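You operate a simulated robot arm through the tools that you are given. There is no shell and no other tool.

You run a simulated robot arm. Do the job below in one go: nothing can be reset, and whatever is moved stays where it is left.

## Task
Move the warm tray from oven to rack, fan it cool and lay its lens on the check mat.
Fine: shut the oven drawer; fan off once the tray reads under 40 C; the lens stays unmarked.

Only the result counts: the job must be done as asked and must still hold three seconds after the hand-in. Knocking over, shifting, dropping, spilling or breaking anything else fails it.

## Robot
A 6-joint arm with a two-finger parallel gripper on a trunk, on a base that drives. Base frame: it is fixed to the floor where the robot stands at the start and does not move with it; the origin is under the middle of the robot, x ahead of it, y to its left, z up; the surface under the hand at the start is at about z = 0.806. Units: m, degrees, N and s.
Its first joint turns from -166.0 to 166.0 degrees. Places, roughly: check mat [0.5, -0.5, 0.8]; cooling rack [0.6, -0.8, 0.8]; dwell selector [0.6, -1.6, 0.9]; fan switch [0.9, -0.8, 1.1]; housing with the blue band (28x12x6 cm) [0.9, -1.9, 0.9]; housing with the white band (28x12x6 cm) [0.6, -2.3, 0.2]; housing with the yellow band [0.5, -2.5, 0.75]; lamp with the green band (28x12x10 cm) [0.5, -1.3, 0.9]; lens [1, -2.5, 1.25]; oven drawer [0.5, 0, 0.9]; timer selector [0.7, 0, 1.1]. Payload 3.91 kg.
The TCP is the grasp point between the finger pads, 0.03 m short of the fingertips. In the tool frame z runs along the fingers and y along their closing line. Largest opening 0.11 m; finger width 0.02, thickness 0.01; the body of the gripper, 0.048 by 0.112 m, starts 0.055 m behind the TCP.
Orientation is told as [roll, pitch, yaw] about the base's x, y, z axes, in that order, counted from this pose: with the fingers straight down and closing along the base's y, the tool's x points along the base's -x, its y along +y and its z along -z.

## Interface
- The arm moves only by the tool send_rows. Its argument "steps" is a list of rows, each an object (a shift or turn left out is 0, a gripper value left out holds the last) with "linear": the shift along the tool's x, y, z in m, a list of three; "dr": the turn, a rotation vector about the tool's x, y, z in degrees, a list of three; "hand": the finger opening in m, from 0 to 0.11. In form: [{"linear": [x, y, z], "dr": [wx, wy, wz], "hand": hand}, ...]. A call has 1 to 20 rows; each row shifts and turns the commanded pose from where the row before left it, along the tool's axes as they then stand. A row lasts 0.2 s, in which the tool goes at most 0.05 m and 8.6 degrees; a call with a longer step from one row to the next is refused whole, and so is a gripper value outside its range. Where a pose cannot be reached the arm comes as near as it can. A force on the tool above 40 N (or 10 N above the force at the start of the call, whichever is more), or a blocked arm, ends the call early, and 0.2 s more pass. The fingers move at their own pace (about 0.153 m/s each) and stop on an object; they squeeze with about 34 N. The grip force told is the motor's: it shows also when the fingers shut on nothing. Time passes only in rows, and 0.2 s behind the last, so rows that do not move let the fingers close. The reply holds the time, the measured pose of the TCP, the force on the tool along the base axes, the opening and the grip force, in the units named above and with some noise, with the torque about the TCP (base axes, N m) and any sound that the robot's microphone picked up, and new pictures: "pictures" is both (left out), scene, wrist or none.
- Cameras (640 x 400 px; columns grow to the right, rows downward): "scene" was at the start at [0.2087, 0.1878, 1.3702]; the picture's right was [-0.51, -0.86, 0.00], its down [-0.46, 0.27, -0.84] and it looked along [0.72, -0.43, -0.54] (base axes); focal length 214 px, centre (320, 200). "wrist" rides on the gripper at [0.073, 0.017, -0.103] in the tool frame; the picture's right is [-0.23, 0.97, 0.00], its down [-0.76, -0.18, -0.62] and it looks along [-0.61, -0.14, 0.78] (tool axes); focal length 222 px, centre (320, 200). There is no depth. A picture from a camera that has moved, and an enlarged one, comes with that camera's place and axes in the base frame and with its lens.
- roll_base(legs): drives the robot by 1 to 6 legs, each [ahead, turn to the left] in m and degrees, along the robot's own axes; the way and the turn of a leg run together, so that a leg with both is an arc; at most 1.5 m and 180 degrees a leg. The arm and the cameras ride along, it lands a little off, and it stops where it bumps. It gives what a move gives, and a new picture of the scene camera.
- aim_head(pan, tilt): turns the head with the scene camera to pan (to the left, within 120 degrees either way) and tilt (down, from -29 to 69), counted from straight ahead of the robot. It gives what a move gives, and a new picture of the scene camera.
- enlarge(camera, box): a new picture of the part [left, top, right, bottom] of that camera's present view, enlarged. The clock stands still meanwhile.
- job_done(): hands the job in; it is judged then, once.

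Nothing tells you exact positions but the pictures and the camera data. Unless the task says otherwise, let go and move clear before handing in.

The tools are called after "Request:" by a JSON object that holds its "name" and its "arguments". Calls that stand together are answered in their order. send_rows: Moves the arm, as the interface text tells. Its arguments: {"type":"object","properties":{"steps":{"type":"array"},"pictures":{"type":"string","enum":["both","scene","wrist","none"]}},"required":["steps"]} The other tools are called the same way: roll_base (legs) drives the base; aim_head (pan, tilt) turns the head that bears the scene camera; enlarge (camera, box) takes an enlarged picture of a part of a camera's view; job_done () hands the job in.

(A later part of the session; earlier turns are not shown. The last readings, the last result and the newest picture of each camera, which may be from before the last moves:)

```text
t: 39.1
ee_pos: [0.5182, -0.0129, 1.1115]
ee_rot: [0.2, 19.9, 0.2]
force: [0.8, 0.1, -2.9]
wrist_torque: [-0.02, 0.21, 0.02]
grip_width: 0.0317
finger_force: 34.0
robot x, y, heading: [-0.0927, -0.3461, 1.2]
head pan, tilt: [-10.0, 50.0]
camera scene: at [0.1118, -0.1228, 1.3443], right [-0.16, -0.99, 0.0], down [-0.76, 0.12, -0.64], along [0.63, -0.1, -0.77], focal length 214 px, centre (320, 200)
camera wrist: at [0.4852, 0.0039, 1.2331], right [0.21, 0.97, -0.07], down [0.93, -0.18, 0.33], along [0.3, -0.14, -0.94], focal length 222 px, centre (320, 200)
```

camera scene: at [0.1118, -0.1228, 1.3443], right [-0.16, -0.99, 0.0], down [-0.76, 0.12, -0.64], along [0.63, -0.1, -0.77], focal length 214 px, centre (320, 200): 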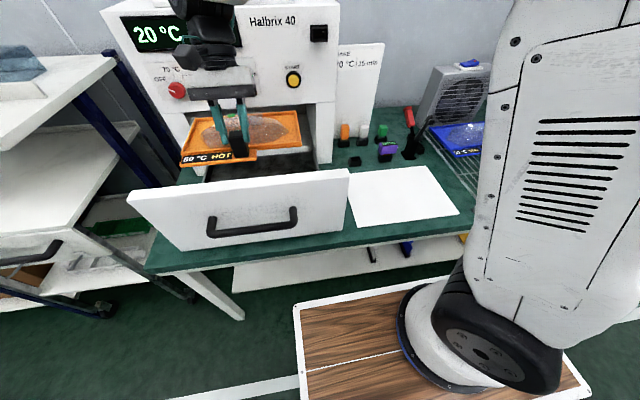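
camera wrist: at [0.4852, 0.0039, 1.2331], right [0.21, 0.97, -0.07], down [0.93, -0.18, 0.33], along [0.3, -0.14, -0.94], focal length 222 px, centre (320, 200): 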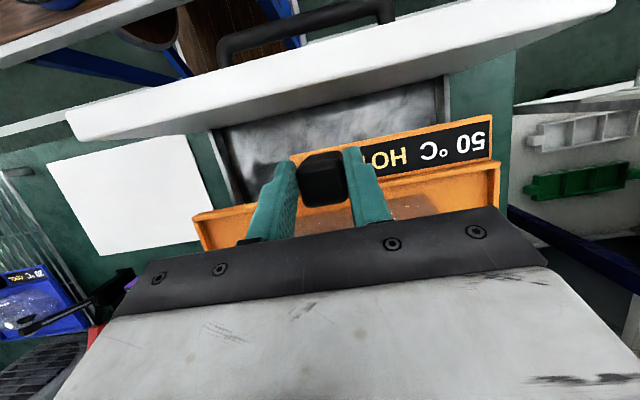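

The tray is up level, and its tray bottom clears the drawer front. I'll carry it across to above the front half of the rack.

Request:
{"name": "send_rows", "arguments": {"steps": [{"linear": [0.0075, -0.02, 0.0027]}, {"linear": [0.0075, -0.0425, 0.0027]}, {"linear": [0.0075, -0.0425, 0.0027]}, {"linear": [0.0075, -0.0425, 0.0027]}, {"linear": [0.0075, -0.0425, 0.0027]}, {"linear": [0.0075, -0.0425, 0.0027]}, {"linear": [0.0075, -0.0425, 0.0027]}, {"linear": [0, -0.0425, 0]}, {"linear": [0, -0.0425, 0]}, {"linear": [0, -0.0425, 0]}, {"linear": [0, -0.0425, 0]}, {"linear": [0, -0.0425, 0]}, {"linear": [0, -0.0425, 0]}, {"linear": [0, -0.0425, 0]}, {"linear": [0, -0.0425, 0]}, {"linear": [0, -0.0425, 0]}, {"linear": [0, -0.0425, 0]}, {"linear": [0, -0.0425, 0]}, {"linear": [0, -0.0425, 0]}, {"linear": [0, -0.0215, 0]}], "pictures": "both"}}

Request:
{"name": "enlarge", "arguments": {"camera": "scene", "box": [340, 40, 640, 230]}}

```text
t: 43.3
ee_pos: [0.4635, -0.8208, 1.1089]
ee_rot: [0.0, 20.0, 0.2]
force: [-0.7, -0.1, -2.5]
wrist_torque: [-0.01, 0.18, 0.04]
grip_width: 0.0313
finger_force: 34.1
robot x, y, heading: [-0.0928, -0.3473, 1.0]
head pan, tilt: [-10.0, 50.0]
camera scene: at [0.1114, -0.1229, 1.3444], right [-0.16, -0.99, 0.0], down [-0.76, 0.12, -0.64], along [0.63, -0.1, -0.77], focal length 214 px, centre (320, 200)
camera wrist: at [0.4309, -0.804, 1.2315], right [0.21, 0.97, -0.07], down [0.93, -0.18, 0.33], along [0.3, -0.14, -0.94], focal length 222 px, centre (320, 200)
```

scene: 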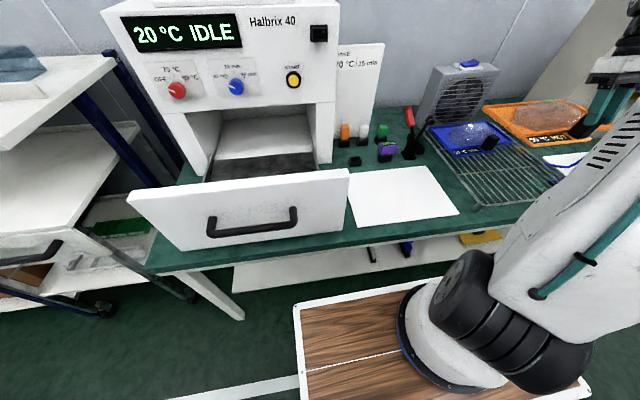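
wrist: 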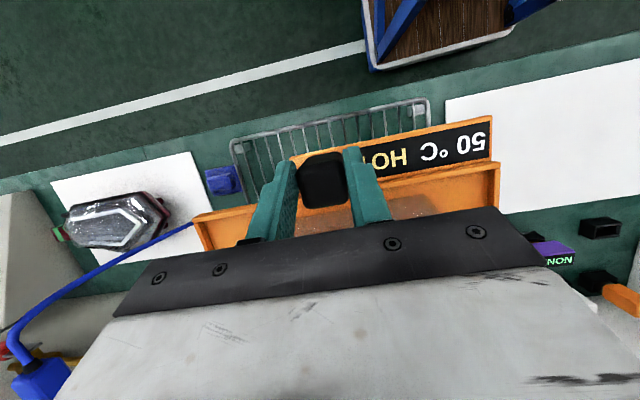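

```text
2.11 times, centred on (490, 135) of scene
camera zoom: at [0.1114, -0.1229, 1.3444], right [-0.16, -0.99, 0.0], down [-0.76, 0.12, -0.64], along [0.63, -0.1, -0.77], focal length 452 px, centre (-38, 337)
```

zoom: 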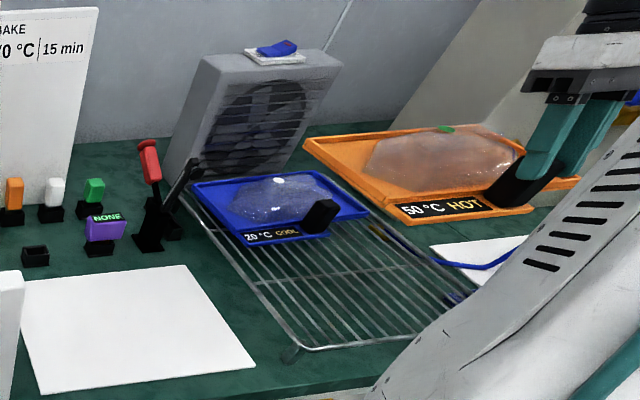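

The tray is above the free front part of the rack. I'll lower it most of the way, then check its clearances.

Request:
{"name": "send_rows", "arguments": {"steps": [{"linear": [-0.0154, 0, 0.0423]}, {"linear": [-0.0154, 0, 0.0423]}, {"linear": [-0.0154, 0, 0.0423]}, {"linear": [-0.0137, 0, 0.0376]}], "pictures": "both"}}

Request:
{"name": "enlarge", "arguments": {"camera": "scene", "box": [380, 60, 600, 220]}}

Request:
{"name": "enlarge", "arguments": {"camera": "wrist", "box": [140, 20, 520, 240]}}

```text
t: 44.3
ee_pos: [0.4628, -0.8209, 0.9325]
ee_rot: [0.2, 19.8, 0.1]
force: [-1.1, -0.8, -2.4]
wrist_torque: [-0.01, 0.16, 0.01]
grip_width: 0.0317
finger_force: 33.8
robot x, y, heading: [-0.0912, -0.3486, 0.7]
head pan, tilt: [-10.0, 50.0]
camera scene: at [0.1113, -0.123, 1.3445], right [-0.16, -0.99, 0.0], down [-0.76, 0.12, -0.64], along [0.63, -0.1, -0.77], focal length 214 px, centre (320, 200)
camera wrist: at [0.4305, -0.803, 1.0549], right [0.21, 0.97, -0.07], down [0.93, -0.18, 0.33], along [0.3, -0.14, -0.94], focal length 222 px, centre (320, 200)
```

scene: 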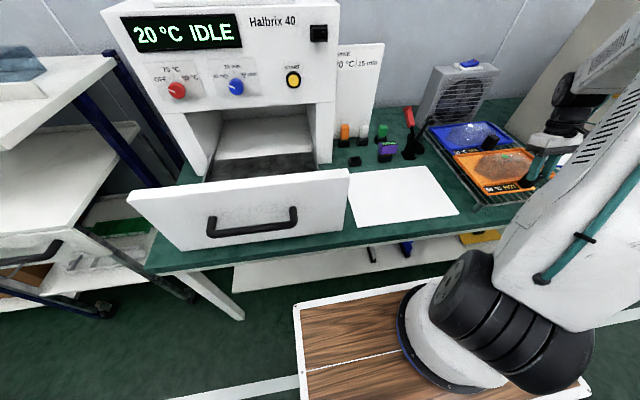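
wrist: 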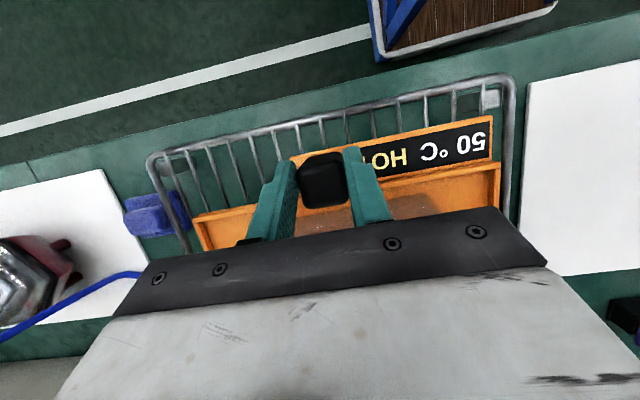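

```text
2.50 times, centred on (490, 140) of scene
camera zoom: at [0.1113, -0.123, 1.3445], right [-0.16, -0.99, 0.0], down [-0.76, 0.12, -0.64], along [0.63, -0.1, -0.77], focal length 536 px, centre (-105, 350)
```

zoom: 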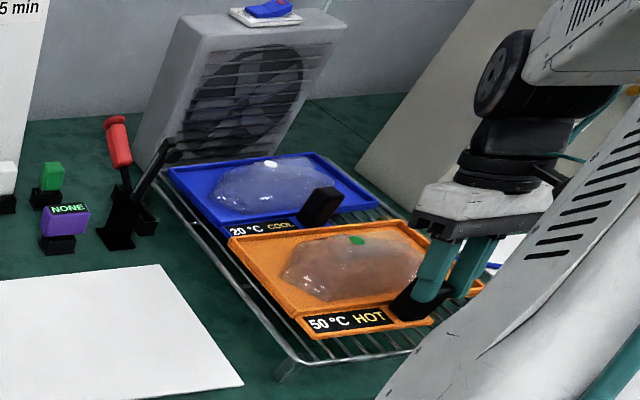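

```text
1.68 times, centred on (330, 130) of wrist
camera zoom: at [0.4305, -0.803, 1.0549], right [0.21, 0.97, -0.07], down [0.93, -0.18, 0.33], along [0.3, -0.14, -0.94], focal length 374 px, centre (303, 318)
```

zoom: 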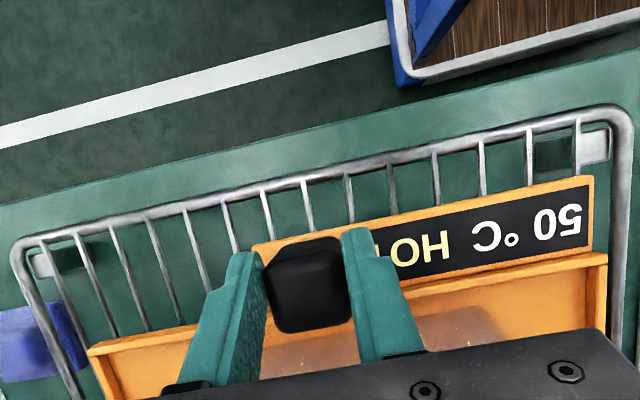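

The tray is centred on the rack with a little slack at the front. I'll shift it 1 cm toward the front for more gap to the blue tray, then lower it to near contact.

Request:
{"name": "send_rows", "arguments": {"steps": [{"linear": [0.0026, 0, 0.0222]}, {"linear": [-0.0041, 0, 0.0113]}, {}], "pictures": "scene"}}

Request:
{"name": "enlarge", "arguments": {"camera": "scene", "box": [420, 80, 580, 220]}}

```text
t: 44.8
ee_pos: [0.4572, -0.8213, 0.92]
ee_rot: [-0.3, 19.6, 0.0]
force: [-2.8, 3.1, 16.9]
wrist_torque: [0.88, 0.6, -0.19]
grip_width: 0.0314
finger_force: 34.2
robot x, y, heading: [-0.094, -0.3468, 0.7]
head pan, tilt: [-10.0, 50.0]
stopped in row 2: the force on the tool passed its limit at 74 N (the readings are from after the stop); the commanded pose is now the measured one
camera scene: at [0.1109, -0.1225, 1.3444], right [-0.16, -0.99, 0.0], down [-0.76, 0.12, -0.64], along [0.64, -0.1, -0.77], focal length 214 px, centre (320, 200)
```

scene: 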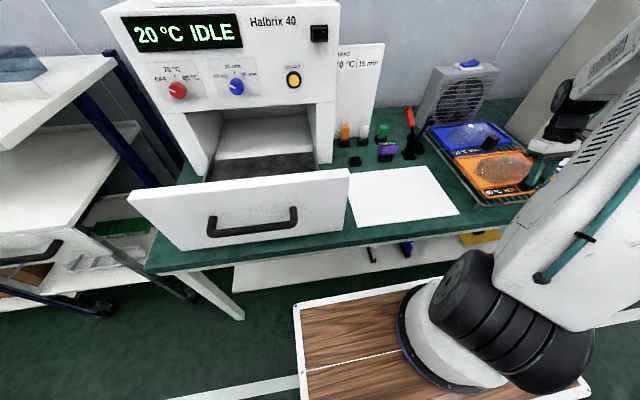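

```text
2.86 times, centred on (500, 150) of scene
camera zoom: at [0.1109, -0.1225, 1.3444], right [-0.16, -0.99, 0.0], down [-0.76, 0.12, -0.64], along [0.64, -0.1, -0.77], focal length 613 px, centre (-194, 343)
```

zoom: 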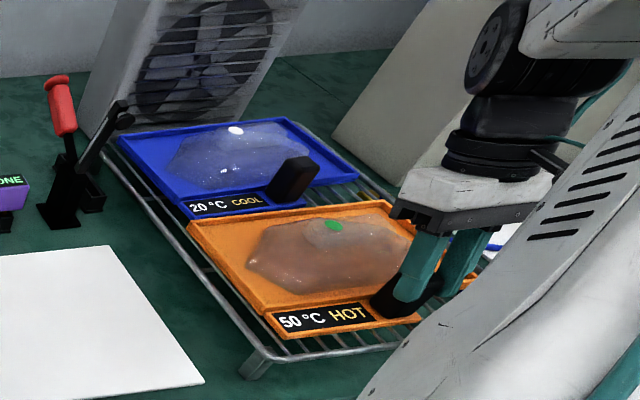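

Contact came at z 0.92, higher than I expected, so something may be touching early. I'll check the wrist view before going on.

Request:
{"name": "enlarge", "arguments": {"camera": "wrist", "box": [140, 20, 520, 240]}}

Request:
{"name": "enlarge", "arguments": {"camera": "wrist", "box": [0, 0, 640, 400]}}

Request:
{"name": "enlarge", "arguments": {"camera": "scene", "box": [440, 140, 540, 215]}}

```text
1.68 times, centred on (330, 130) of wrist
camera zoom: at [0.4229, -0.8032, 1.0423], right [0.21, 0.97, -0.08], down [0.93, -0.17, 0.33], along [0.31, -0.15, -0.94], focal length 374 px, centre (303, 318)
```

zoom: 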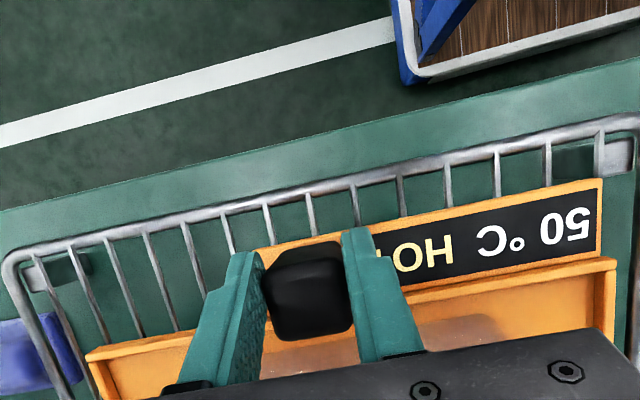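

```text
1.00 times, centred on (320, 200) of wrist (not enlarged: the box is as wide or as high as the picture)
camera zoom: at [0.4229, -0.8032, 1.0423], right [0.21, 0.97, -0.08], down [0.93, -0.17, 0.33], along [0.31, -0.15, -0.94], focal length 222 px, centre (320, 200)
```

zoom: 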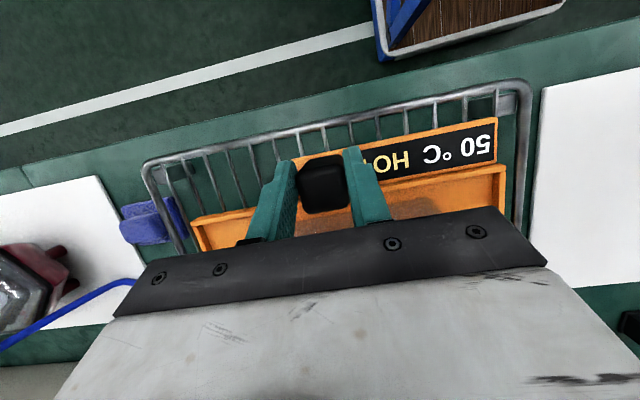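

```text
5.33 times, centred on (490, 178) of scene
camera zoom: at [0.1109, -0.1225, 1.3444], right [-0.16, -0.99, 0.0], down [-0.76, 0.12, -0.64], along [0.64, -0.1, -0.77], focal length 1144 px, centre (-587, 320)
```

zoom: 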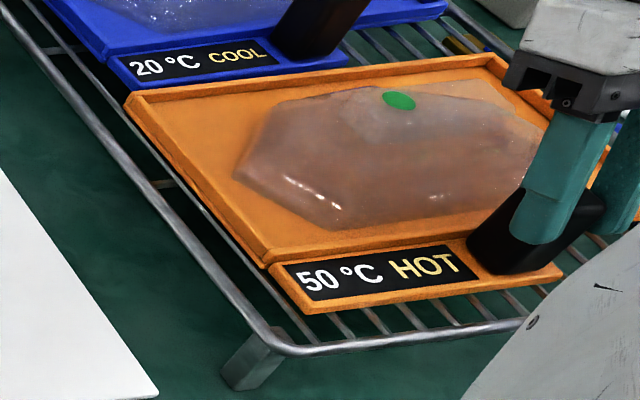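

The tray seems to have been pushed up about 5 mm in the grip, so it is touching something beneath. I'll raise it slightly, then press down in tiny steps to read the contact.

Request:
{"name": "send_rows", "arguments": {"steps": [{}], "pictures": "none"}}

Request:
{"name": "send_rows", "arguments": {"steps": [{"linear": [-0.0007, 0, 0.0019]}, {}], "pictures": "none"}}

```text
t: 45.2
ee_pos: [0.4568, -0.822, 0.9205]
ee_rot: [-0.4, 19.5, 0.1]
force: [-1.8, 4.9, 22.1]
wrist_torque: [0.38, 0.63, -0.05]
grip_width: 0.0312
finger_force: 34.2
robot x, y, heading: [-0.0919, -0.3498, 1.2]
head pan, tilt: [-10.0, 50.0]
```

```text
t: 45.6
ee_pos: [0.4574, -0.8228, 0.9201]
ee_rot: [-0.5, 19.5, 0.0]
force: [-1.1, 1.7, 13.9]
wrist_torque: [0.32, 0.52, -0.14]
grip_width: 0.0314
finger_force: 34.0
robot x, y, heading: [-0.0891, -0.3455, 1.2]
head pan, tilt: [-10.0, 50.0]
stopped in row 2: the force on the tool passed its limit at 42 N (the readings are from after the stop); the commanded pose is now the measured one
```

The contact is stiff and lies right under the knob, as it would if the tray is resting on the rack. I'll ease the pressure, open and lift clear.

Request:
{"name": "send_rows", "arguments": {"steps": [{"linear": [0.0005, 0, -0.0014]}, {"hand": 0.07}, {"hand": 0.07}, {"linear": [0.0137, 0, -0.0376]}, {"linear": [0.0137, 0, -0.0376]}, {"linear": [0.0137, 0, -0.0376]}], "pictures": "both"}}

Request:
{"name": "enlarge", "arguments": {"camera": "scene", "box": [400, 60, 560, 220]}}

Request:
{"name": "enlarge", "arguments": {"camera": "wrist", "box": [140, 20, 520, 240]}}

```text
t: 47.0
ee_pos: [0.4557, -0.8223, 1.0397]
ee_rot: [-0.4, 19.5, 0.2]
force: [0.1, 0.4, 0.2]
wrist_torque: [0.02, -0.01, 0.0]
grip_width: 0.0699
finger_force: 0.1
robot x, y, heading: [-0.0951, -0.3494, 1.3]
head pan, tilt: [-10.0, 50.0]
camera scene: at [0.1116, -0.1231, 1.3445], right [-0.16, -0.99, 0.0], down [-0.76, 0.12, -0.64], along [0.63, -0.1, -0.77], focal length 214 px, centre (320, 200)
camera wrist: at [0.4229, -0.8029, 1.1626], right [0.21, 0.97, -0.08], down [0.93, -0.17, 0.33], along [0.31, -0.15, -0.94], focal length 222 px, centre (320, 200)
```

scene: 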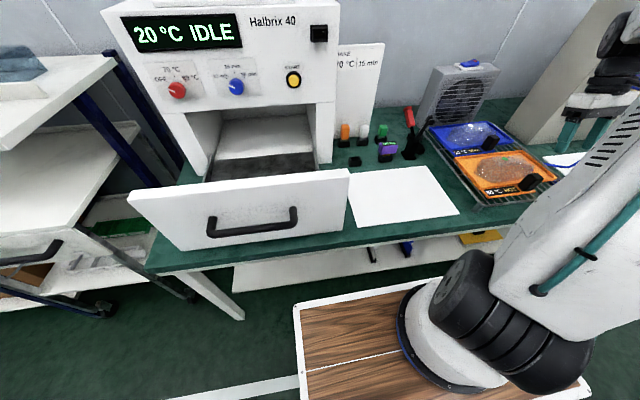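
wrist: 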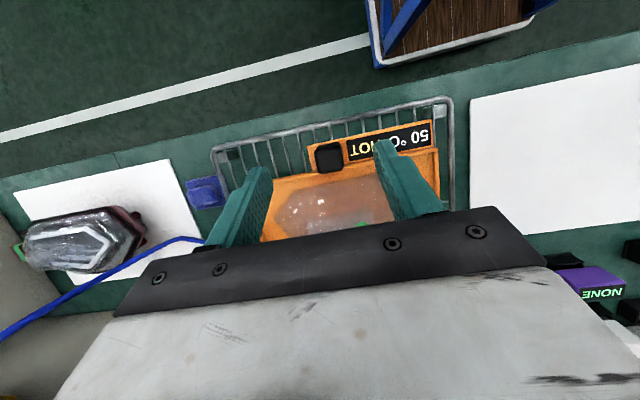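

```text
2.50 times, centred on (480, 140) of scene
camera zoom: at [0.1116, -0.1231, 1.3445], right [-0.16, -0.99, 0.0], down [-0.76, 0.12, -0.64], along [0.63, -0.1, -0.77], focal length 536 px, centre (-80, 350)
```

zoom: 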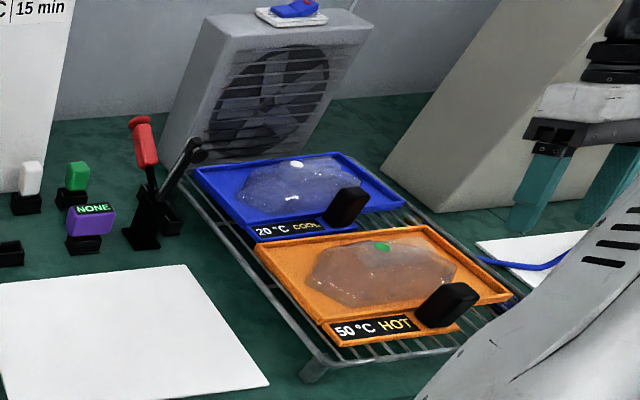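

```text
1.68 times, centred on (330, 130) of wrist
camera zoom: at [0.4229, -0.8029, 1.1626], right [0.21, 0.97, -0.08], down [0.93, -0.17, 0.33], along [0.31, -0.15, -0.94], focal length 374 px, centre (303, 318)
```

zoom: 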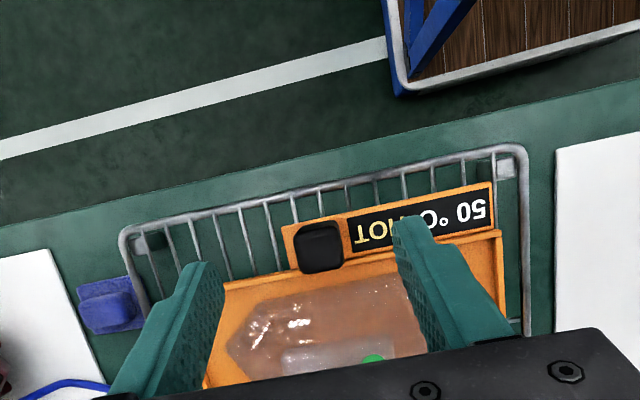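

The tray sits level on the rack, still reading 50 °C. Next is the fan switch, which is out of reach from here. I'll raise the arm, drive 0.1 m ahead and look at the rocker.

Request:
{"name": "send_rows", "arguments": {"steps": [{"linear": [0.015, 0, -0.042], "dr": [0, -7, 0], "hand": 0.0}, {"linear": [0.01, 0, -0.044], "dr": [0, -7, 0]}, {"linear": [0.005, 0, -0.044], "dr": [0, -6, 0]}, {"linear": [0, 0, -0.044]}], "pictures": "none"}}

Request:
{"name": "roll_base", "arguments": {"legs": [[0.1, -1]]}}

Request:
{"name": "enlarge", "arguments": {"camera": "scene", "box": [400, 40, 600, 180]}}

Request:
{"name": "enlarge", "arguments": {"camera": "wrist", "box": [160, 0, 640, 300]}}

```text
t: 48.0
ee_pos: [0.4554, -0.82, 1.2165]
ee_rot: [-0.3, -0.4, 0.2]
force: [0.1, 0.4, 0.1]
wrist_torque: [0.0, -0.01, 0.01]
grip_width: 0.0001
finger_force: 34.5
robot x, y, heading: [-0.0908, -0.3481, 1.1]
head pan, tilt: [-10.0, 50.0]
```

```text
t: 49.2
ee_pos: [0.548, -0.8292, 1.2176]
ee_rot: [-0.4, -0.6, -0.9]
force: [0.4, 0.4, -0.3]
wrist_torque: [0.0, -0.01, 0.02]
grip_width: 0.0
finger_force: 33.9
robot x, y, heading: [0.0106, -0.3511, -0.1]
head pan, tilt: [-10.0, 50.0]
camera scene: at [0.2164, -0.1257, 1.3444], right [-0.17, -0.98, 0.0], down [-0.75, 0.13, -0.64], along [0.63, -0.11, -0.77], focal length 214 px, centre (320, 200)
```

scene: 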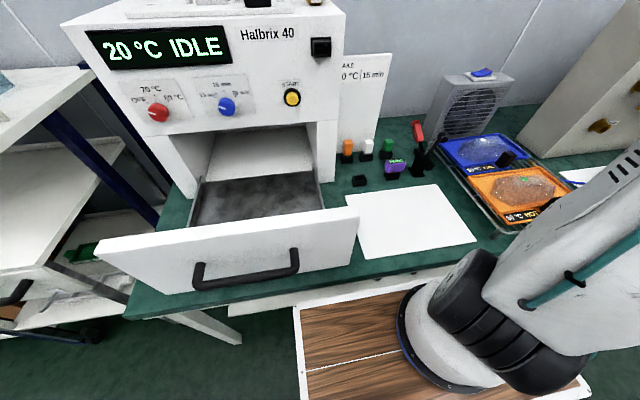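

```text
2.86 times, centred on (500, 110) of scene
camera zoom: at [0.2164, -0.1257, 1.3444], right [-0.17, -0.98, 0.0], down [-0.75, 0.13, -0.64], along [0.63, -0.11, -0.77], focal length 613 px, centre (-194, 457)
```

zoom: 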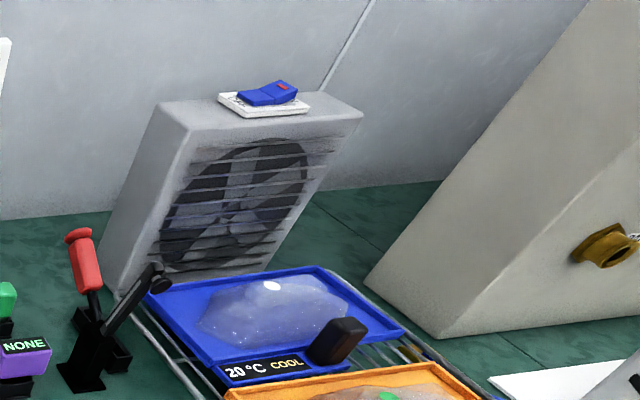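

```text
1.33 times, centred on (400, 150) of wrist
camera zoom: at [0.4751, -0.8088, 1.3206], right [0.24, 0.97, -0.01], down [0.75, -0.18, 0.63], along [0.61, -0.16, -0.78], focal length 296 px, centre (213, 267)
```

zoom: 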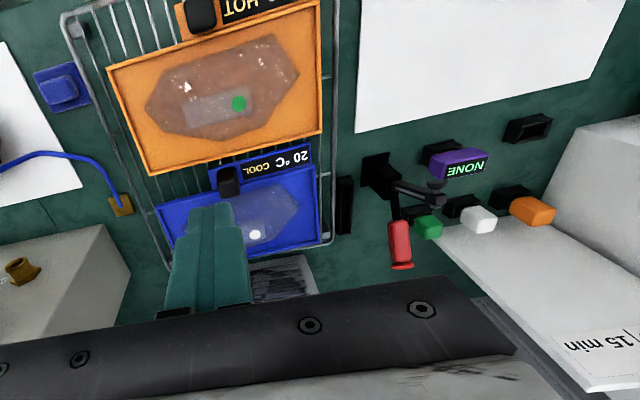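

Request:
{"name": "enlarge", "arguments": {"camera": "scene", "box": [460, 60, 510, 92]}}

```text
12.50 times, centred on (485, 76) of scene
camera zoom: at [0.2164, -0.1257, 1.3444], right [-0.17, -0.98, 0.0], down [-0.75, 0.13, -0.64], along [0.63, -0.11, -0.77], focal length 2681 px, centre (-1742, 1750)
```

zoom: 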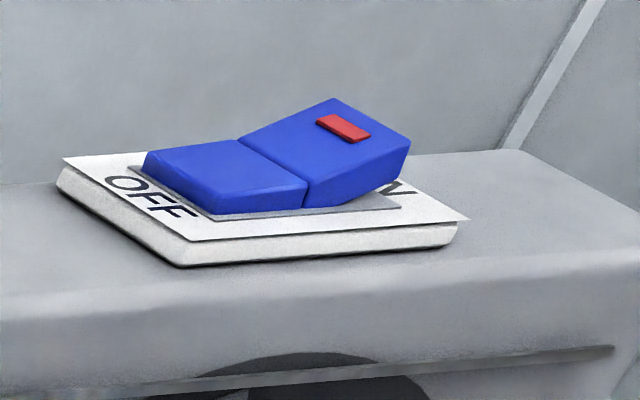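

The rocker reads OFF on its +y half, which is down now, and ON on the raised -y half with the red mark. I'll point the tool at it to locate it better.

Request:
{"name": "send_rows", "arguments": {"steps": [{"linear": [-0.046, 0, 0], "dr": [0, -7, 0]}, {"linear": [-0.046, 0, 0.005], "dr": [0, -7, 0]}, {"linear": [-0.044, 0, 0.01], "dr": [0, -7, 0]}, {"linear": [-0.042, 0, 0.016], "dr": [0, -7, 0]}, {"linear": [-0.04, 0, 0.02], "dr": [0, -7, 0]}], "pictures": "both"}}

Request:
{"name": "enlarge", "arguments": {"camera": "wrist", "box": [160, 0, 480, 200]}}

Request:
{"name": "enlarge", "arguments": {"camera": "scene", "box": [420, 20, 600, 180]}}

```text
t: 50.4
ee_pos: [0.7767, -0.8313, 1.2239]
ee_rot: [-0.5, -35.7, -0.6]
force: [-0.4, 0.3, 1.0]
wrist_torque: [-0.05, -0.02, 0.02]
grip_width: 0.0
finger_force: 34.1
robot x, y, heading: [0.0093, -0.348, -0.0]
head pan, tilt: [-10.0, 50.0]
camera scene: at [0.216, -0.1256, 1.3445], right [-0.17, -0.98, 0.0], down [-0.75, 0.13, -0.64], along [0.63, -0.11, -0.77], focal length 214 px, centre (320, 200)
camera wrist: at [0.6573, -0.811, 1.2659], right [0.2, 0.97, 0.13], down [0.25, -0.17, 0.95], along [0.95, -0.16, -0.28], focal length 222 px, centre (320, 200)
```

scene: 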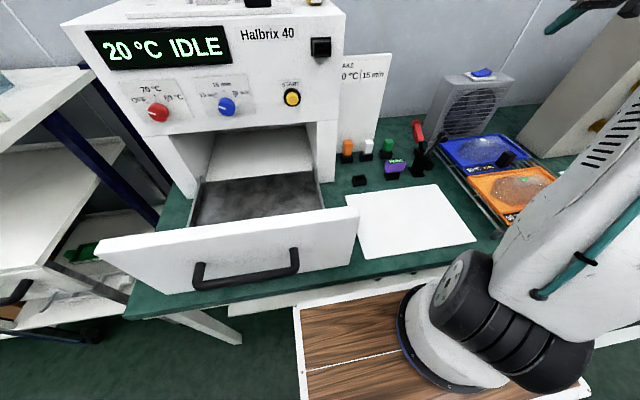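
wrist: 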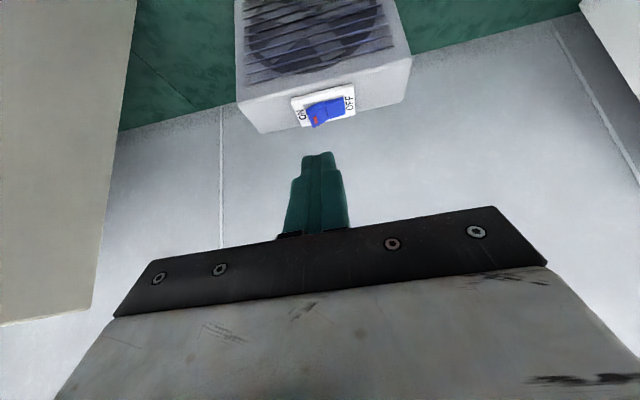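

```text
2.00 times, centred on (320, 100) of wrist
camera zoom: at [0.6573, -0.811, 1.2659], right [0.2, 0.97, 0.13], down [0.25, -0.17, 0.95], along [0.95, -0.16, -0.28], focal length 444 px, centre (320, 400)
```

zoom: 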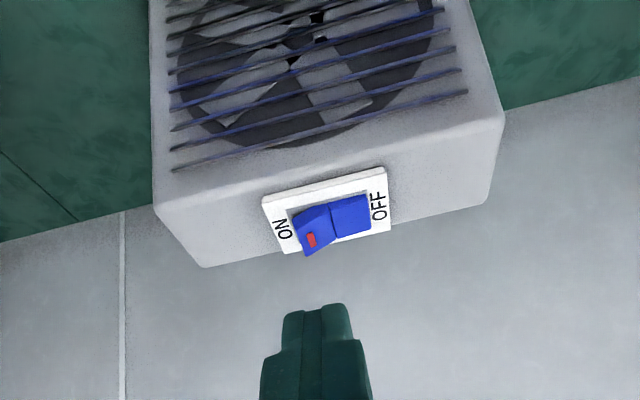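

```text
2.50 times, centred on (510, 100) of scene
camera zoom: at [0.216, -0.1256, 1.3445], right [-0.17, -0.98, 0.0], down [-0.75, 0.13, -0.64], along [0.63, -0.11, -0.77], focal length 536 px, centre (-155, 450)
```

zoom: 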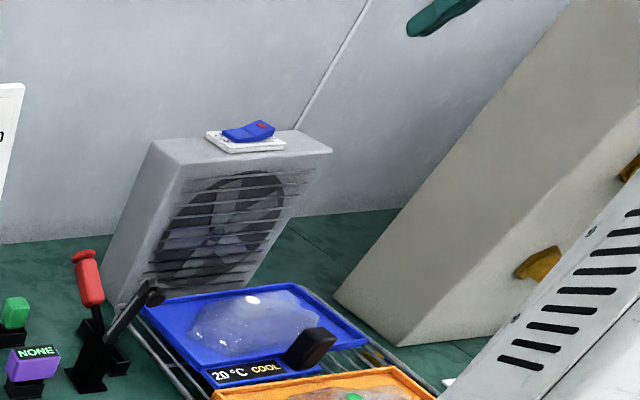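

The rocker's ON half is at about (0.945, -0.85, 1.05). I'll bring the closed fingertips to about 4 cm above it.

Request:
{"name": "send_rows", "arguments": {"steps": [{"linear": [-0.0146, -0.0043, 0.0444]}, {"linear": [-0.0146, -0.0043, 0.0444]}, {"linear": [-0.0146, -0.0043, 0.0444]}, {"linear": [-0.0146, -0.0043, 0.0444]}], "pictures": "both"}}

Request:
{"name": "enlarge", "arguments": {"camera": "wrist", "box": [160, 0, 480, 200]}}

Request:
{"name": "enlarge", "arguments": {"camera": "scene", "box": [440, 30, 540, 100]}}

```text
t: 51.4
ee_pos: [0.9253, -0.8507, 1.1132]
ee_rot: [-0.6, -35.6, -0.6]
force: [-0.3, 0.6, 0.8]
wrist_torque: [0.0, 0.0, 0.01]
grip_width: 0.0001
finger_force: 34.4
robot x, y, heading: [0.0119, -0.3464, -0.3]
head pan, tilt: [-10.0, 50.0]
camera scene: at [0.2158, -0.1256, 1.3445], right [-0.17, -0.98, 0.0], down [-0.75, 0.13, -0.64], along [0.63, -0.11, -0.77], focal length 214 px, centre (320, 200)
camera wrist: at [0.8071, -0.8314, 1.1559], right [0.2, 0.97, 0.12], down [0.25, -0.17, 0.95], along [0.95, -0.16, -0.28], focal length 222 px, centre (320, 200)
```

scene: 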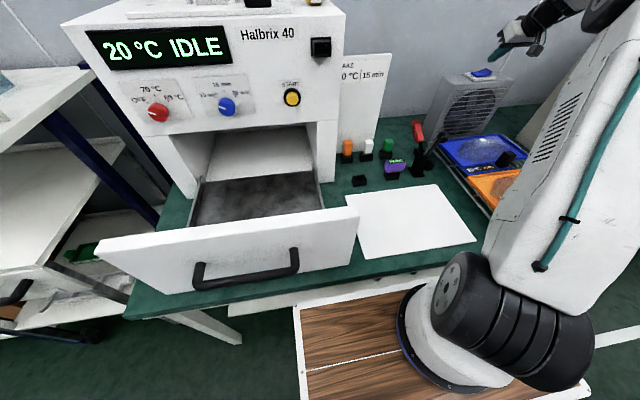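
wrist: 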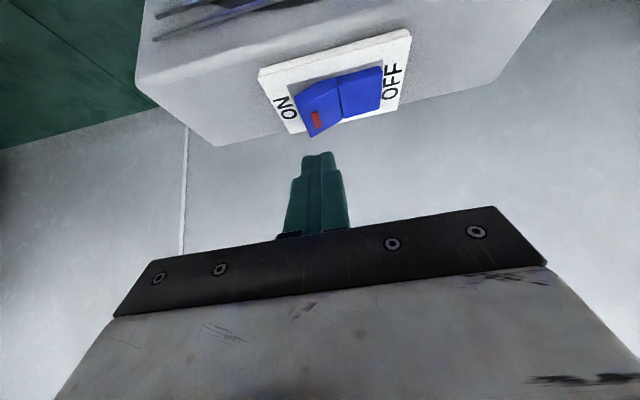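

```text
2.00 times, centred on (320, 100) of wrist
camera zoom: at [0.8071, -0.8314, 1.1559], right [0.2, 0.97, 0.12], down [0.25, -0.17, 0.95], along [0.95, -0.16, -0.28], focal length 444 px, centre (320, 400)
```

zoom: 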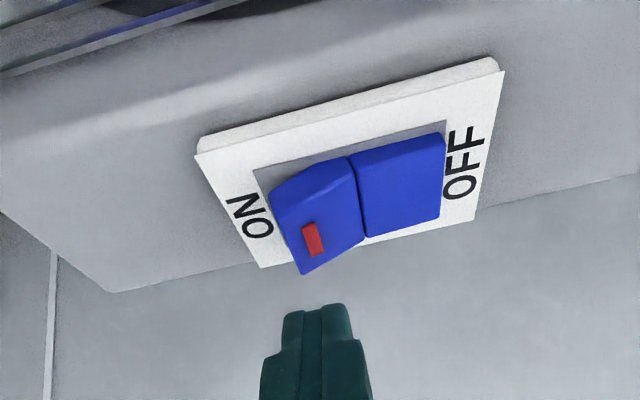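

```text
5.71 times, centred on (490, 65) of scene
camera zoom: at [0.2158, -0.1256, 1.3445], right [-0.17, -0.98, 0.0], down [-0.75, 0.13, -0.64], along [0.63, -0.11, -0.77], focal length 1226 px, centre (-651, 971)
```

zoom: 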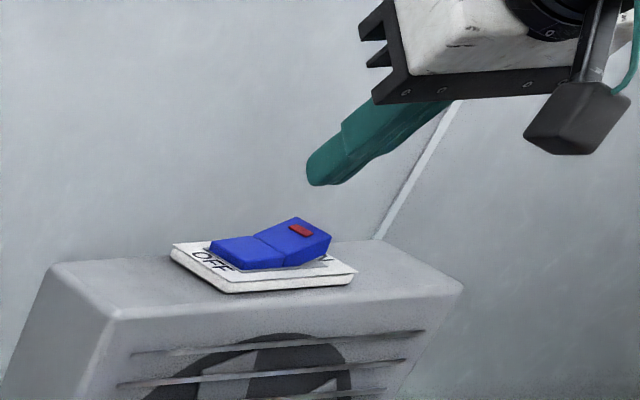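

Comparing the two wrist views puts the ON half nearer, at about (0.911, -0.843, 1.073). I'll raise the tip a little, slide back over it and come down to just above the surface.

Request:
{"name": "send_rows", "arguments": {"steps": [{"linear": [-0.007, 0, -0.0097]}, {"linear": [0.0211, 0.003, -0.0152]}, {"linear": [0.0082, 0, 0.0114]}], "pictures": "both"}}

Request:
{"name": "enlarge", "arguments": {"camera": "wrist", "box": [160, 0, 480, 200]}}

Request:
{"name": "enlarge", "arguments": {"camera": "scene", "box": [440, 30, 540, 100]}}

```text
t: 52.2
ee_pos: [0.9003, -0.8492, 1.1095]
ee_rot: [-0.6, -35.5, -0.5]
force: [0.9, 0.7, -0.1]
wrist_torque: [0.0, 0.0, -0.01]
grip_width: 0.0
finger_force: 33.9
robot x, y, heading: [0.011, -0.3489, -0.2]
head pan, tilt: [-10.0, 50.0]
camera scene: at [0.2164, -0.1257, 1.3444], right [-0.17, -0.98, 0.0], down [-0.75, 0.13, -0.64], along [0.63, -0.11, -0.77], focal length 214 px, centre (320, 200)
camera wrist: at [0.7814, -0.8276, 1.1521], right [0.2, 0.97, 0.12], down [0.26, -0.17, 0.95], along [0.95, -0.16, -0.28], focal length 222 px, centre (320, 200)
```

scene: 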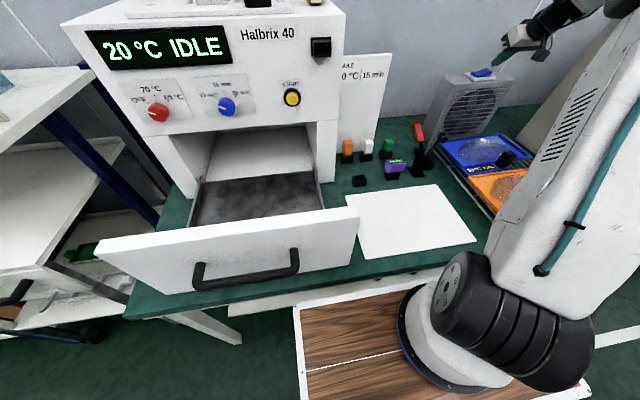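
wrist: 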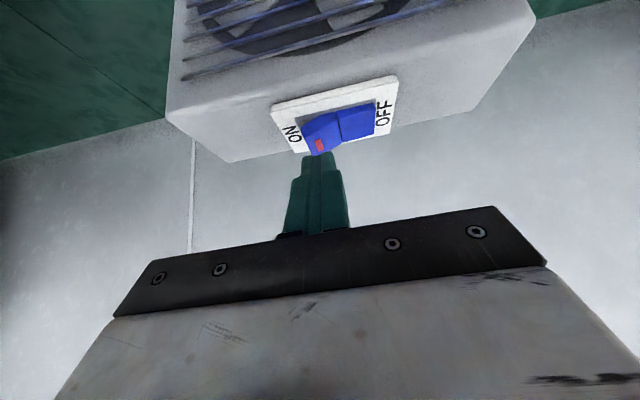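

```text
2.00 times, centred on (320, 100) of wrist
camera zoom: at [0.7814, -0.8276, 1.1521], right [0.2, 0.97, 0.12], down [0.26, -0.17, 0.95], along [0.95, -0.16, -0.28], focal length 444 px, centre (320, 400)
```

zoom: 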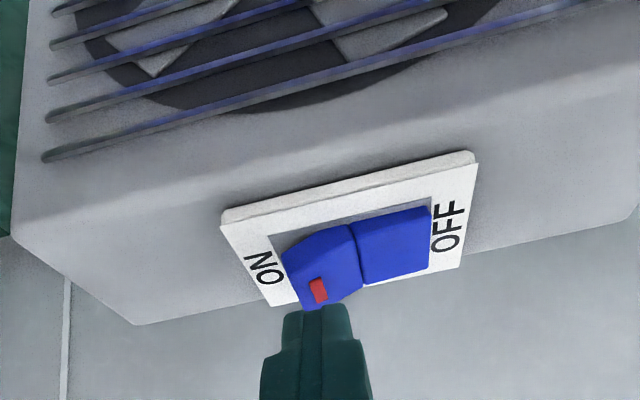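

```text
5.71 times, centred on (490, 65) of scene
camera zoom: at [0.2164, -0.1257, 1.3444], right [-0.17, -0.98, 0.0], down [-0.75, 0.13, -0.64], along [0.63, -0.11, -0.77], focal length 1226 px, centre (-651, 971)
```

zoom: 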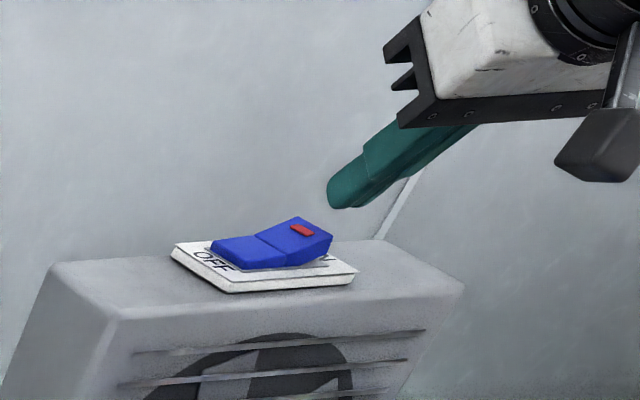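

The closed tip is just above the raised ON half. I'll press straight down in small steps.

Request:
{"name": "send_rows", "arguments": {"steps": [{"linear": [0.0035, 0, 0.0049]}, {"linear": [0.0035, 0, 0.0049]}, {"linear": [0.0035, 0, 0.0049]}], "pictures": "both"}}

Request:
{"name": "enlarge", "arguments": {"camera": "wrist", "box": [160, 0, 480, 200]}}

Request:
{"name": "enlarge", "arguments": {"camera": "scene", "box": [440, 30, 540, 100]}}

```text
t: 53.0
ee_pos: [0.9003, -0.8479, 1.091]
ee_rot: [-0.5, -35.7, -0.6]
force: [0.8, 0.6, -0.5]
wrist_torque: [0.03, 0.02, -0.02]
grip_width: 0.0
finger_force: 33.9
robot x, y, heading: [0.0092, -0.3485, -0.1]
head pan, tilt: [-10.0, 50.0]
camera scene: at [0.2163, -0.1257, 1.3445], right [-0.17, -0.98, 0.0], down [-0.75, 0.13, -0.64], along [0.63, -0.11, -0.77], focal length 214 px, centre (320, 200)
camera wrist: at [0.7812, -0.8284, 1.134], right [0.2, 0.97, 0.12], down [0.25, -0.17, 0.95], along [0.95, -0.16, -0.28], focal length 222 px, centre (320, 200)
```

scene: 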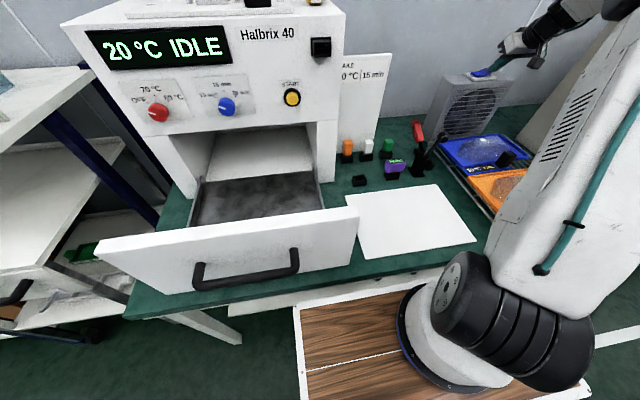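
wrist: 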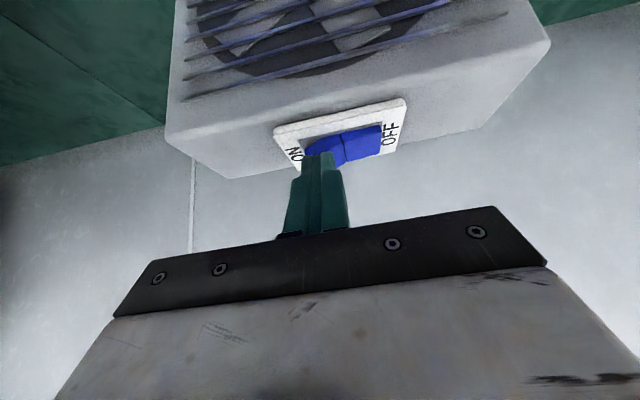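

```text
2.00 times, centred on (320, 100) of wrist
camera zoom: at [0.7812, -0.8284, 1.134], right [0.2, 0.97, 0.12], down [0.25, -0.17, 0.95], along [0.95, -0.16, -0.28], focal length 444 px, centre (320, 400)
```

zoom: 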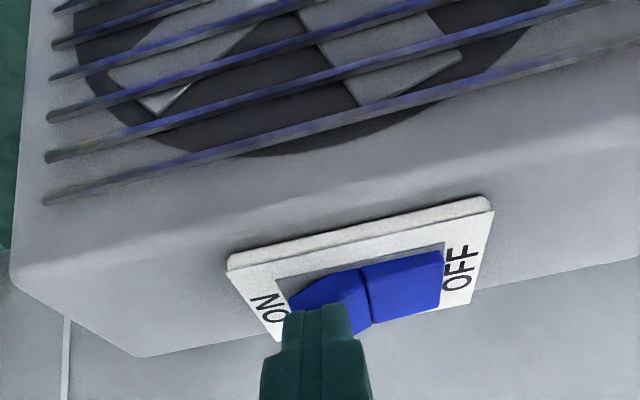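

```text
5.71 times, centred on (490, 65) of scene
camera zoom: at [0.2163, -0.1257, 1.3445], right [-0.17, -0.98, 0.0], down [-0.75, 0.13, -0.64], along [0.63, -0.11, -0.77], focal length 1226 px, centre (-651, 971)
```

zoom: 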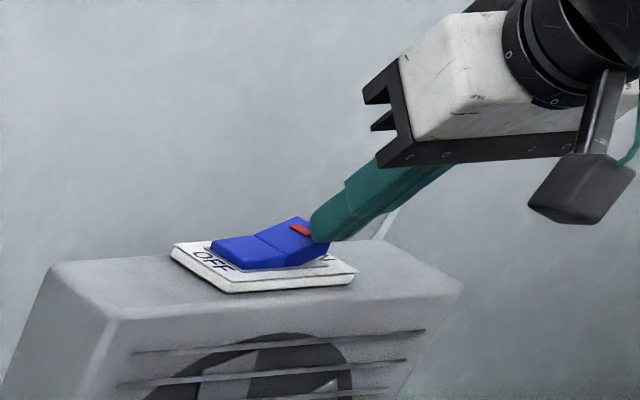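

No contact yet, and the tip is over the ON half in the wrist view. I'll keep pressing down gently.

Request:
{"name": "send_rows", "arguments": {"steps": [{"linear": [0.0029, 0.001, 0.0041]}, {"linear": [0.0029, 0.001, 0.0041]}], "pictures": "both"}}

Request:
{"name": "enlarge", "arguments": {"camera": "wrist", "box": [160, 0, 480, 200]}}

Request:
{"name": "enlarge", "arguments": {"camera": "scene", "box": [440, 30, 540, 100]}}

```text
t: 53.6
ee_pos: [0.8999, -0.8465, 1.0811]
ee_rot: [-0.6, -35.5, -0.5]
force: [-2.1, -0.3, 0.4]
wrist_torque: [0.0, 0.02, 0.0]
grip_width: 0.0001
finger_force: 34.4
robot x, y, heading: [0.0079, -0.349, 0.2]
head pan, tilt: [-10.0, 50.0]
camera scene: at [0.2163, -0.1257, 1.3445], right [-0.17, -0.98, 0.0], down [-0.75, 0.13, -0.64], along [0.63, -0.11, -0.77], focal length 214 px, centre (320, 200)
camera wrist: at [0.7807, -0.8267, 1.1237], right [0.2, 0.97, 0.12], down [0.26, -0.17, 0.95], along [0.95, -0.16, -0.28], focal length 222 px, centre (320, 200)
```

scene: 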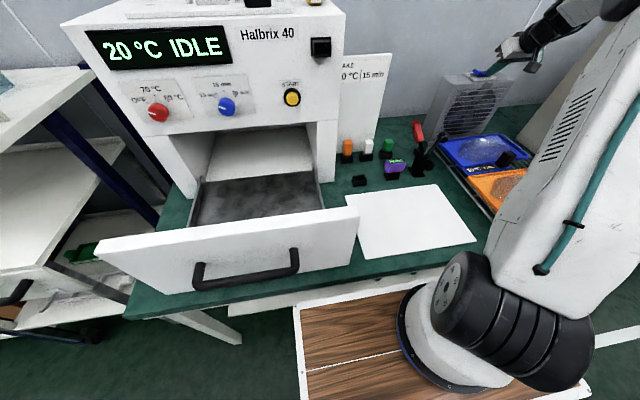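
wrist: 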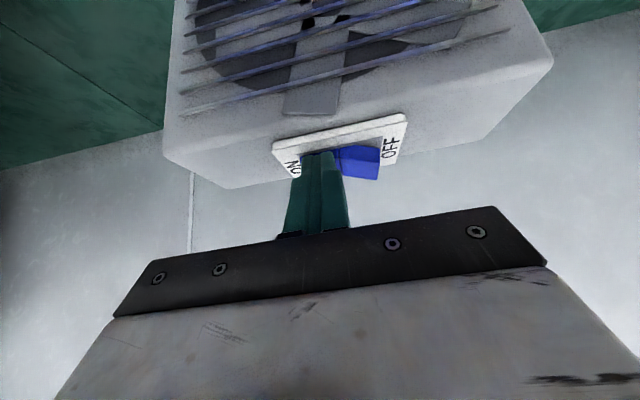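

```text
2.00 times, centred on (320, 100) of wrist
camera zoom: at [0.7807, -0.8267, 1.1237], right [0.2, 0.97, 0.12], down [0.26, -0.17, 0.95], along [0.95, -0.16, -0.28], focal length 444 px, centre (320, 400)
```

zoom: 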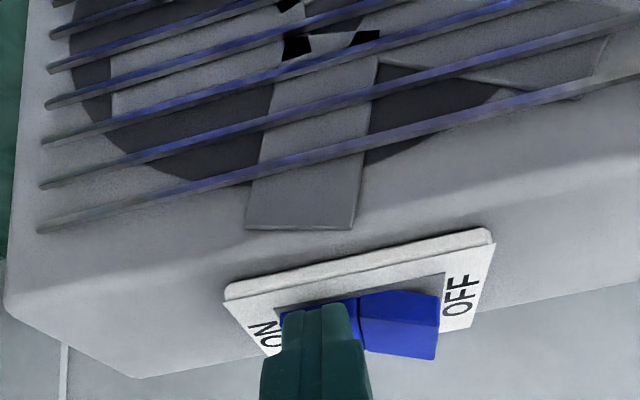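

```text
5.71 times, centred on (490, 65) of scene
camera zoom: at [0.2163, -0.1257, 1.3445], right [-0.17, -0.98, 0.0], down [-0.75, 0.13, -0.64], along [0.63, -0.11, -0.77], focal length 1226 px, centre (-651, 971)
```

zoom: 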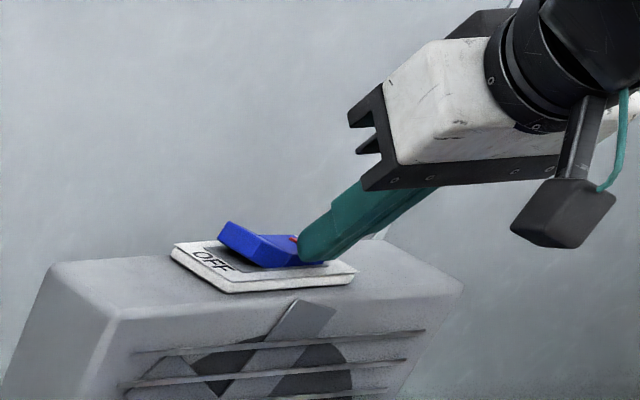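

The rocker has flipped: the OFF side is now raised and the fan blades have turned. I'll lift off and retract so I can read the tray's display.

Request:
{"name": "send_rows", "arguments": {"steps": [{"linear": [-0.0175, 0, -0.0244]}, {"linear": [-0.0175, 0.01, -0.0244]}, {"linear": [0.012, 0.01, -0.045]}, {"linear": [0.02, 0.01, -0.045]}], "pictures": "both"}}

```text
refused: row 4 steps farther than a row can; nothing moved
```

That call was refused because its last step was too long. I'll send it again slightly shorter.

Request:
{"name": "send_rows", "arguments": {"steps": [{"linear": [-0.0175, 0, -0.0244]}, {"linear": [-0.0175, 0.01, -0.0244]}, {"linear": [0.012, 0.01, -0.045]}, {"linear": [0.018, 0.01, -0.043]}], "pictures": "both"}}

Request:
{"name": "enlarge", "arguments": {"camera": "scene", "box": [430, 60, 590, 240]}}

```text
t: 54.6
ee_pos: [0.8244, -0.8148, 1.1935]
ee_rot: [-0.4, -35.4, -0.6]
force: [1.2, -0.8, -1.6]
wrist_torque: [-0.01, -0.02, 0.04]
grip_width: 0.0002
finger_force: 33.6
robot x, y, heading: [0.0081, -0.3495, -0.3]
head pan, tilt: [-10.0, 50.0]
camera scene: at [0.2169, -0.1259, 1.3444], right [-0.17, -0.98, 0.0], down [-0.75, 0.13, -0.64], along [0.63, -0.11, -0.77], focal length 214 px, centre (320, 200)
camera wrist: at [0.7071, -0.7954, 1.2373], right [0.2, 0.97, 0.13], down [0.26, -0.18, 0.95], along [0.95, -0.16, -0.28], focal length 222 px, centre (320, 200)
```

scene: 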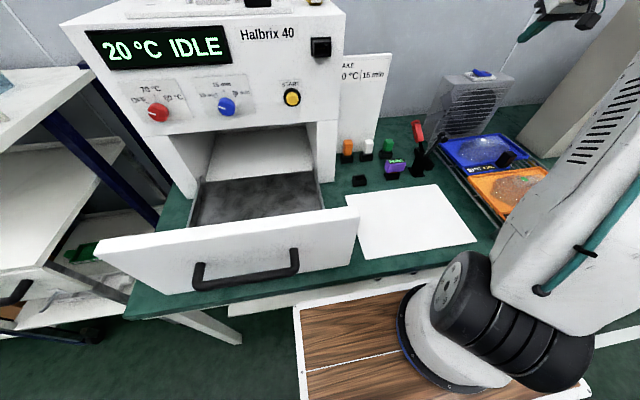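
wrist: 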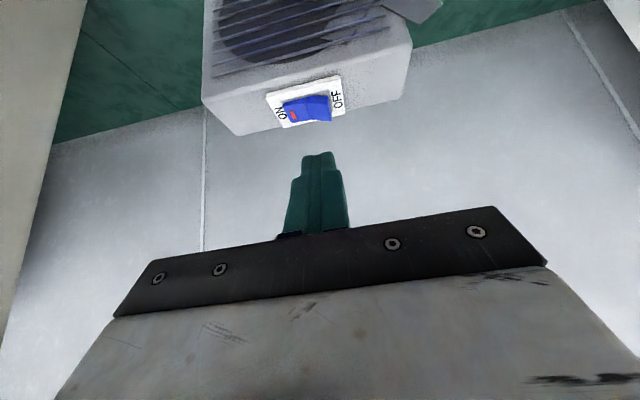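

```text
2.22 times, centred on (510, 150) of scene
camera zoom: at [0.2169, -0.1259, 1.3444], right [-0.17, -0.98, 0.0], down [-0.75, 0.13, -0.64], along [0.63, -0.11, -0.77], focal length 477 px, centre (-102, 311)
```

zoom: 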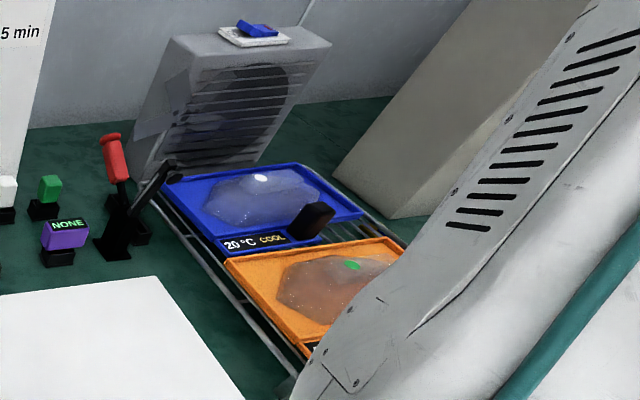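

My forearm blocks the tray display, so I'll swing back to read it with the wrist camera.

Request:
{"name": "send_rows", "arguments": {"steps": [{"linear": [0.0326, 0, -0.0232], "dr": [0, 5.5, 0]}, {"linear": [0.034, 0, -0.02], "dr": [0, 5.5, 0]}, {"linear": [0.036, 0, -0.0166], "dr": [0, 5.5, 0]}, {"linear": [0.0375, 0, -0.013], "dr": [0, 5.5, 0]}, {"linear": [0.0387, 0, -0.0095], "dr": [0, 5.5, 0]}, {"linear": [0.0395, 0, -0.006], "dr": [0, 5.5, 0]}, {"linear": [0.04, 0, -0.0025], "dr": [0, 5.5, 0]}, {"linear": [0.04, 0, 0], "dr": [0, 5.5, 0]}], "pictures": "both"}}

Request:
{"name": "enlarge", "arguments": {"camera": "wrist", "box": [160, 0, 480, 200]}}

```text
t: 56.4
ee_pos: [0.506, -0.8108, 1.1989]
ee_rot: [-0.5, 8.6, -0.9]
force: [0.5, -0.2, 0.9]
wrist_torque: [0.01, 0.04, 0.0]
grip_width: 0.0
finger_force: 34.4
robot x, y, heading: [0.01, -0.3464, -0.0]
head pan, tilt: [-10.0, 50.0]
camera scene: at [0.2165, -0.1257, 1.3444], right [-0.17, -0.98, 0.0], down [-0.75, 0.13, -0.64], along [0.63, -0.11, -0.77], focal length 214 px, centre (320, 200)
camera wrist: at [0.4495, -0.791, 1.3131], right [0.24, 0.97, -0.04], down [0.84, -0.19, 0.5], along [0.48, -0.16, -0.86], focal length 222 px, centre (320, 200)
```

scene: 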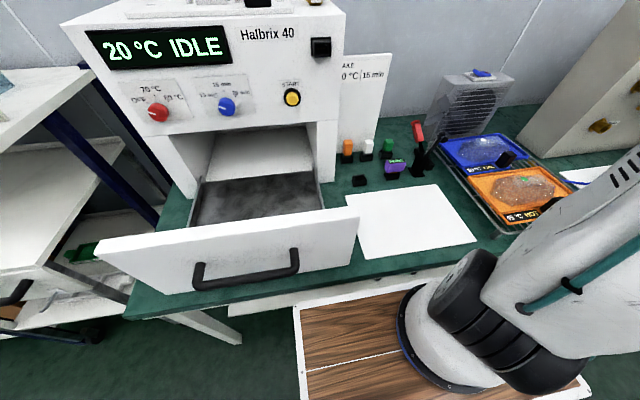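
wrist: 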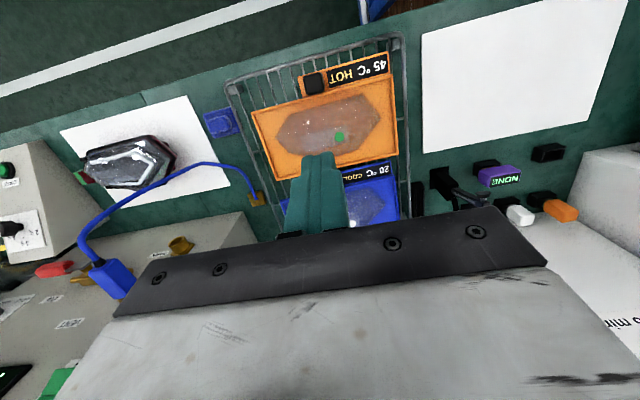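

```text
2.00 times, centred on (320, 100) of wrist
camera zoom: at [0.4495, -0.791, 1.3131], right [0.24, 0.97, -0.04], down [0.84, -0.19, 0.5], along [0.48, -0.16, -0.86], focal length 444 px, centre (320, 400)
```

zoom: 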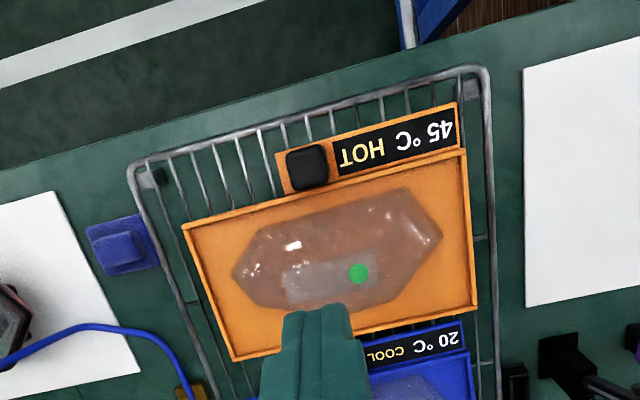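

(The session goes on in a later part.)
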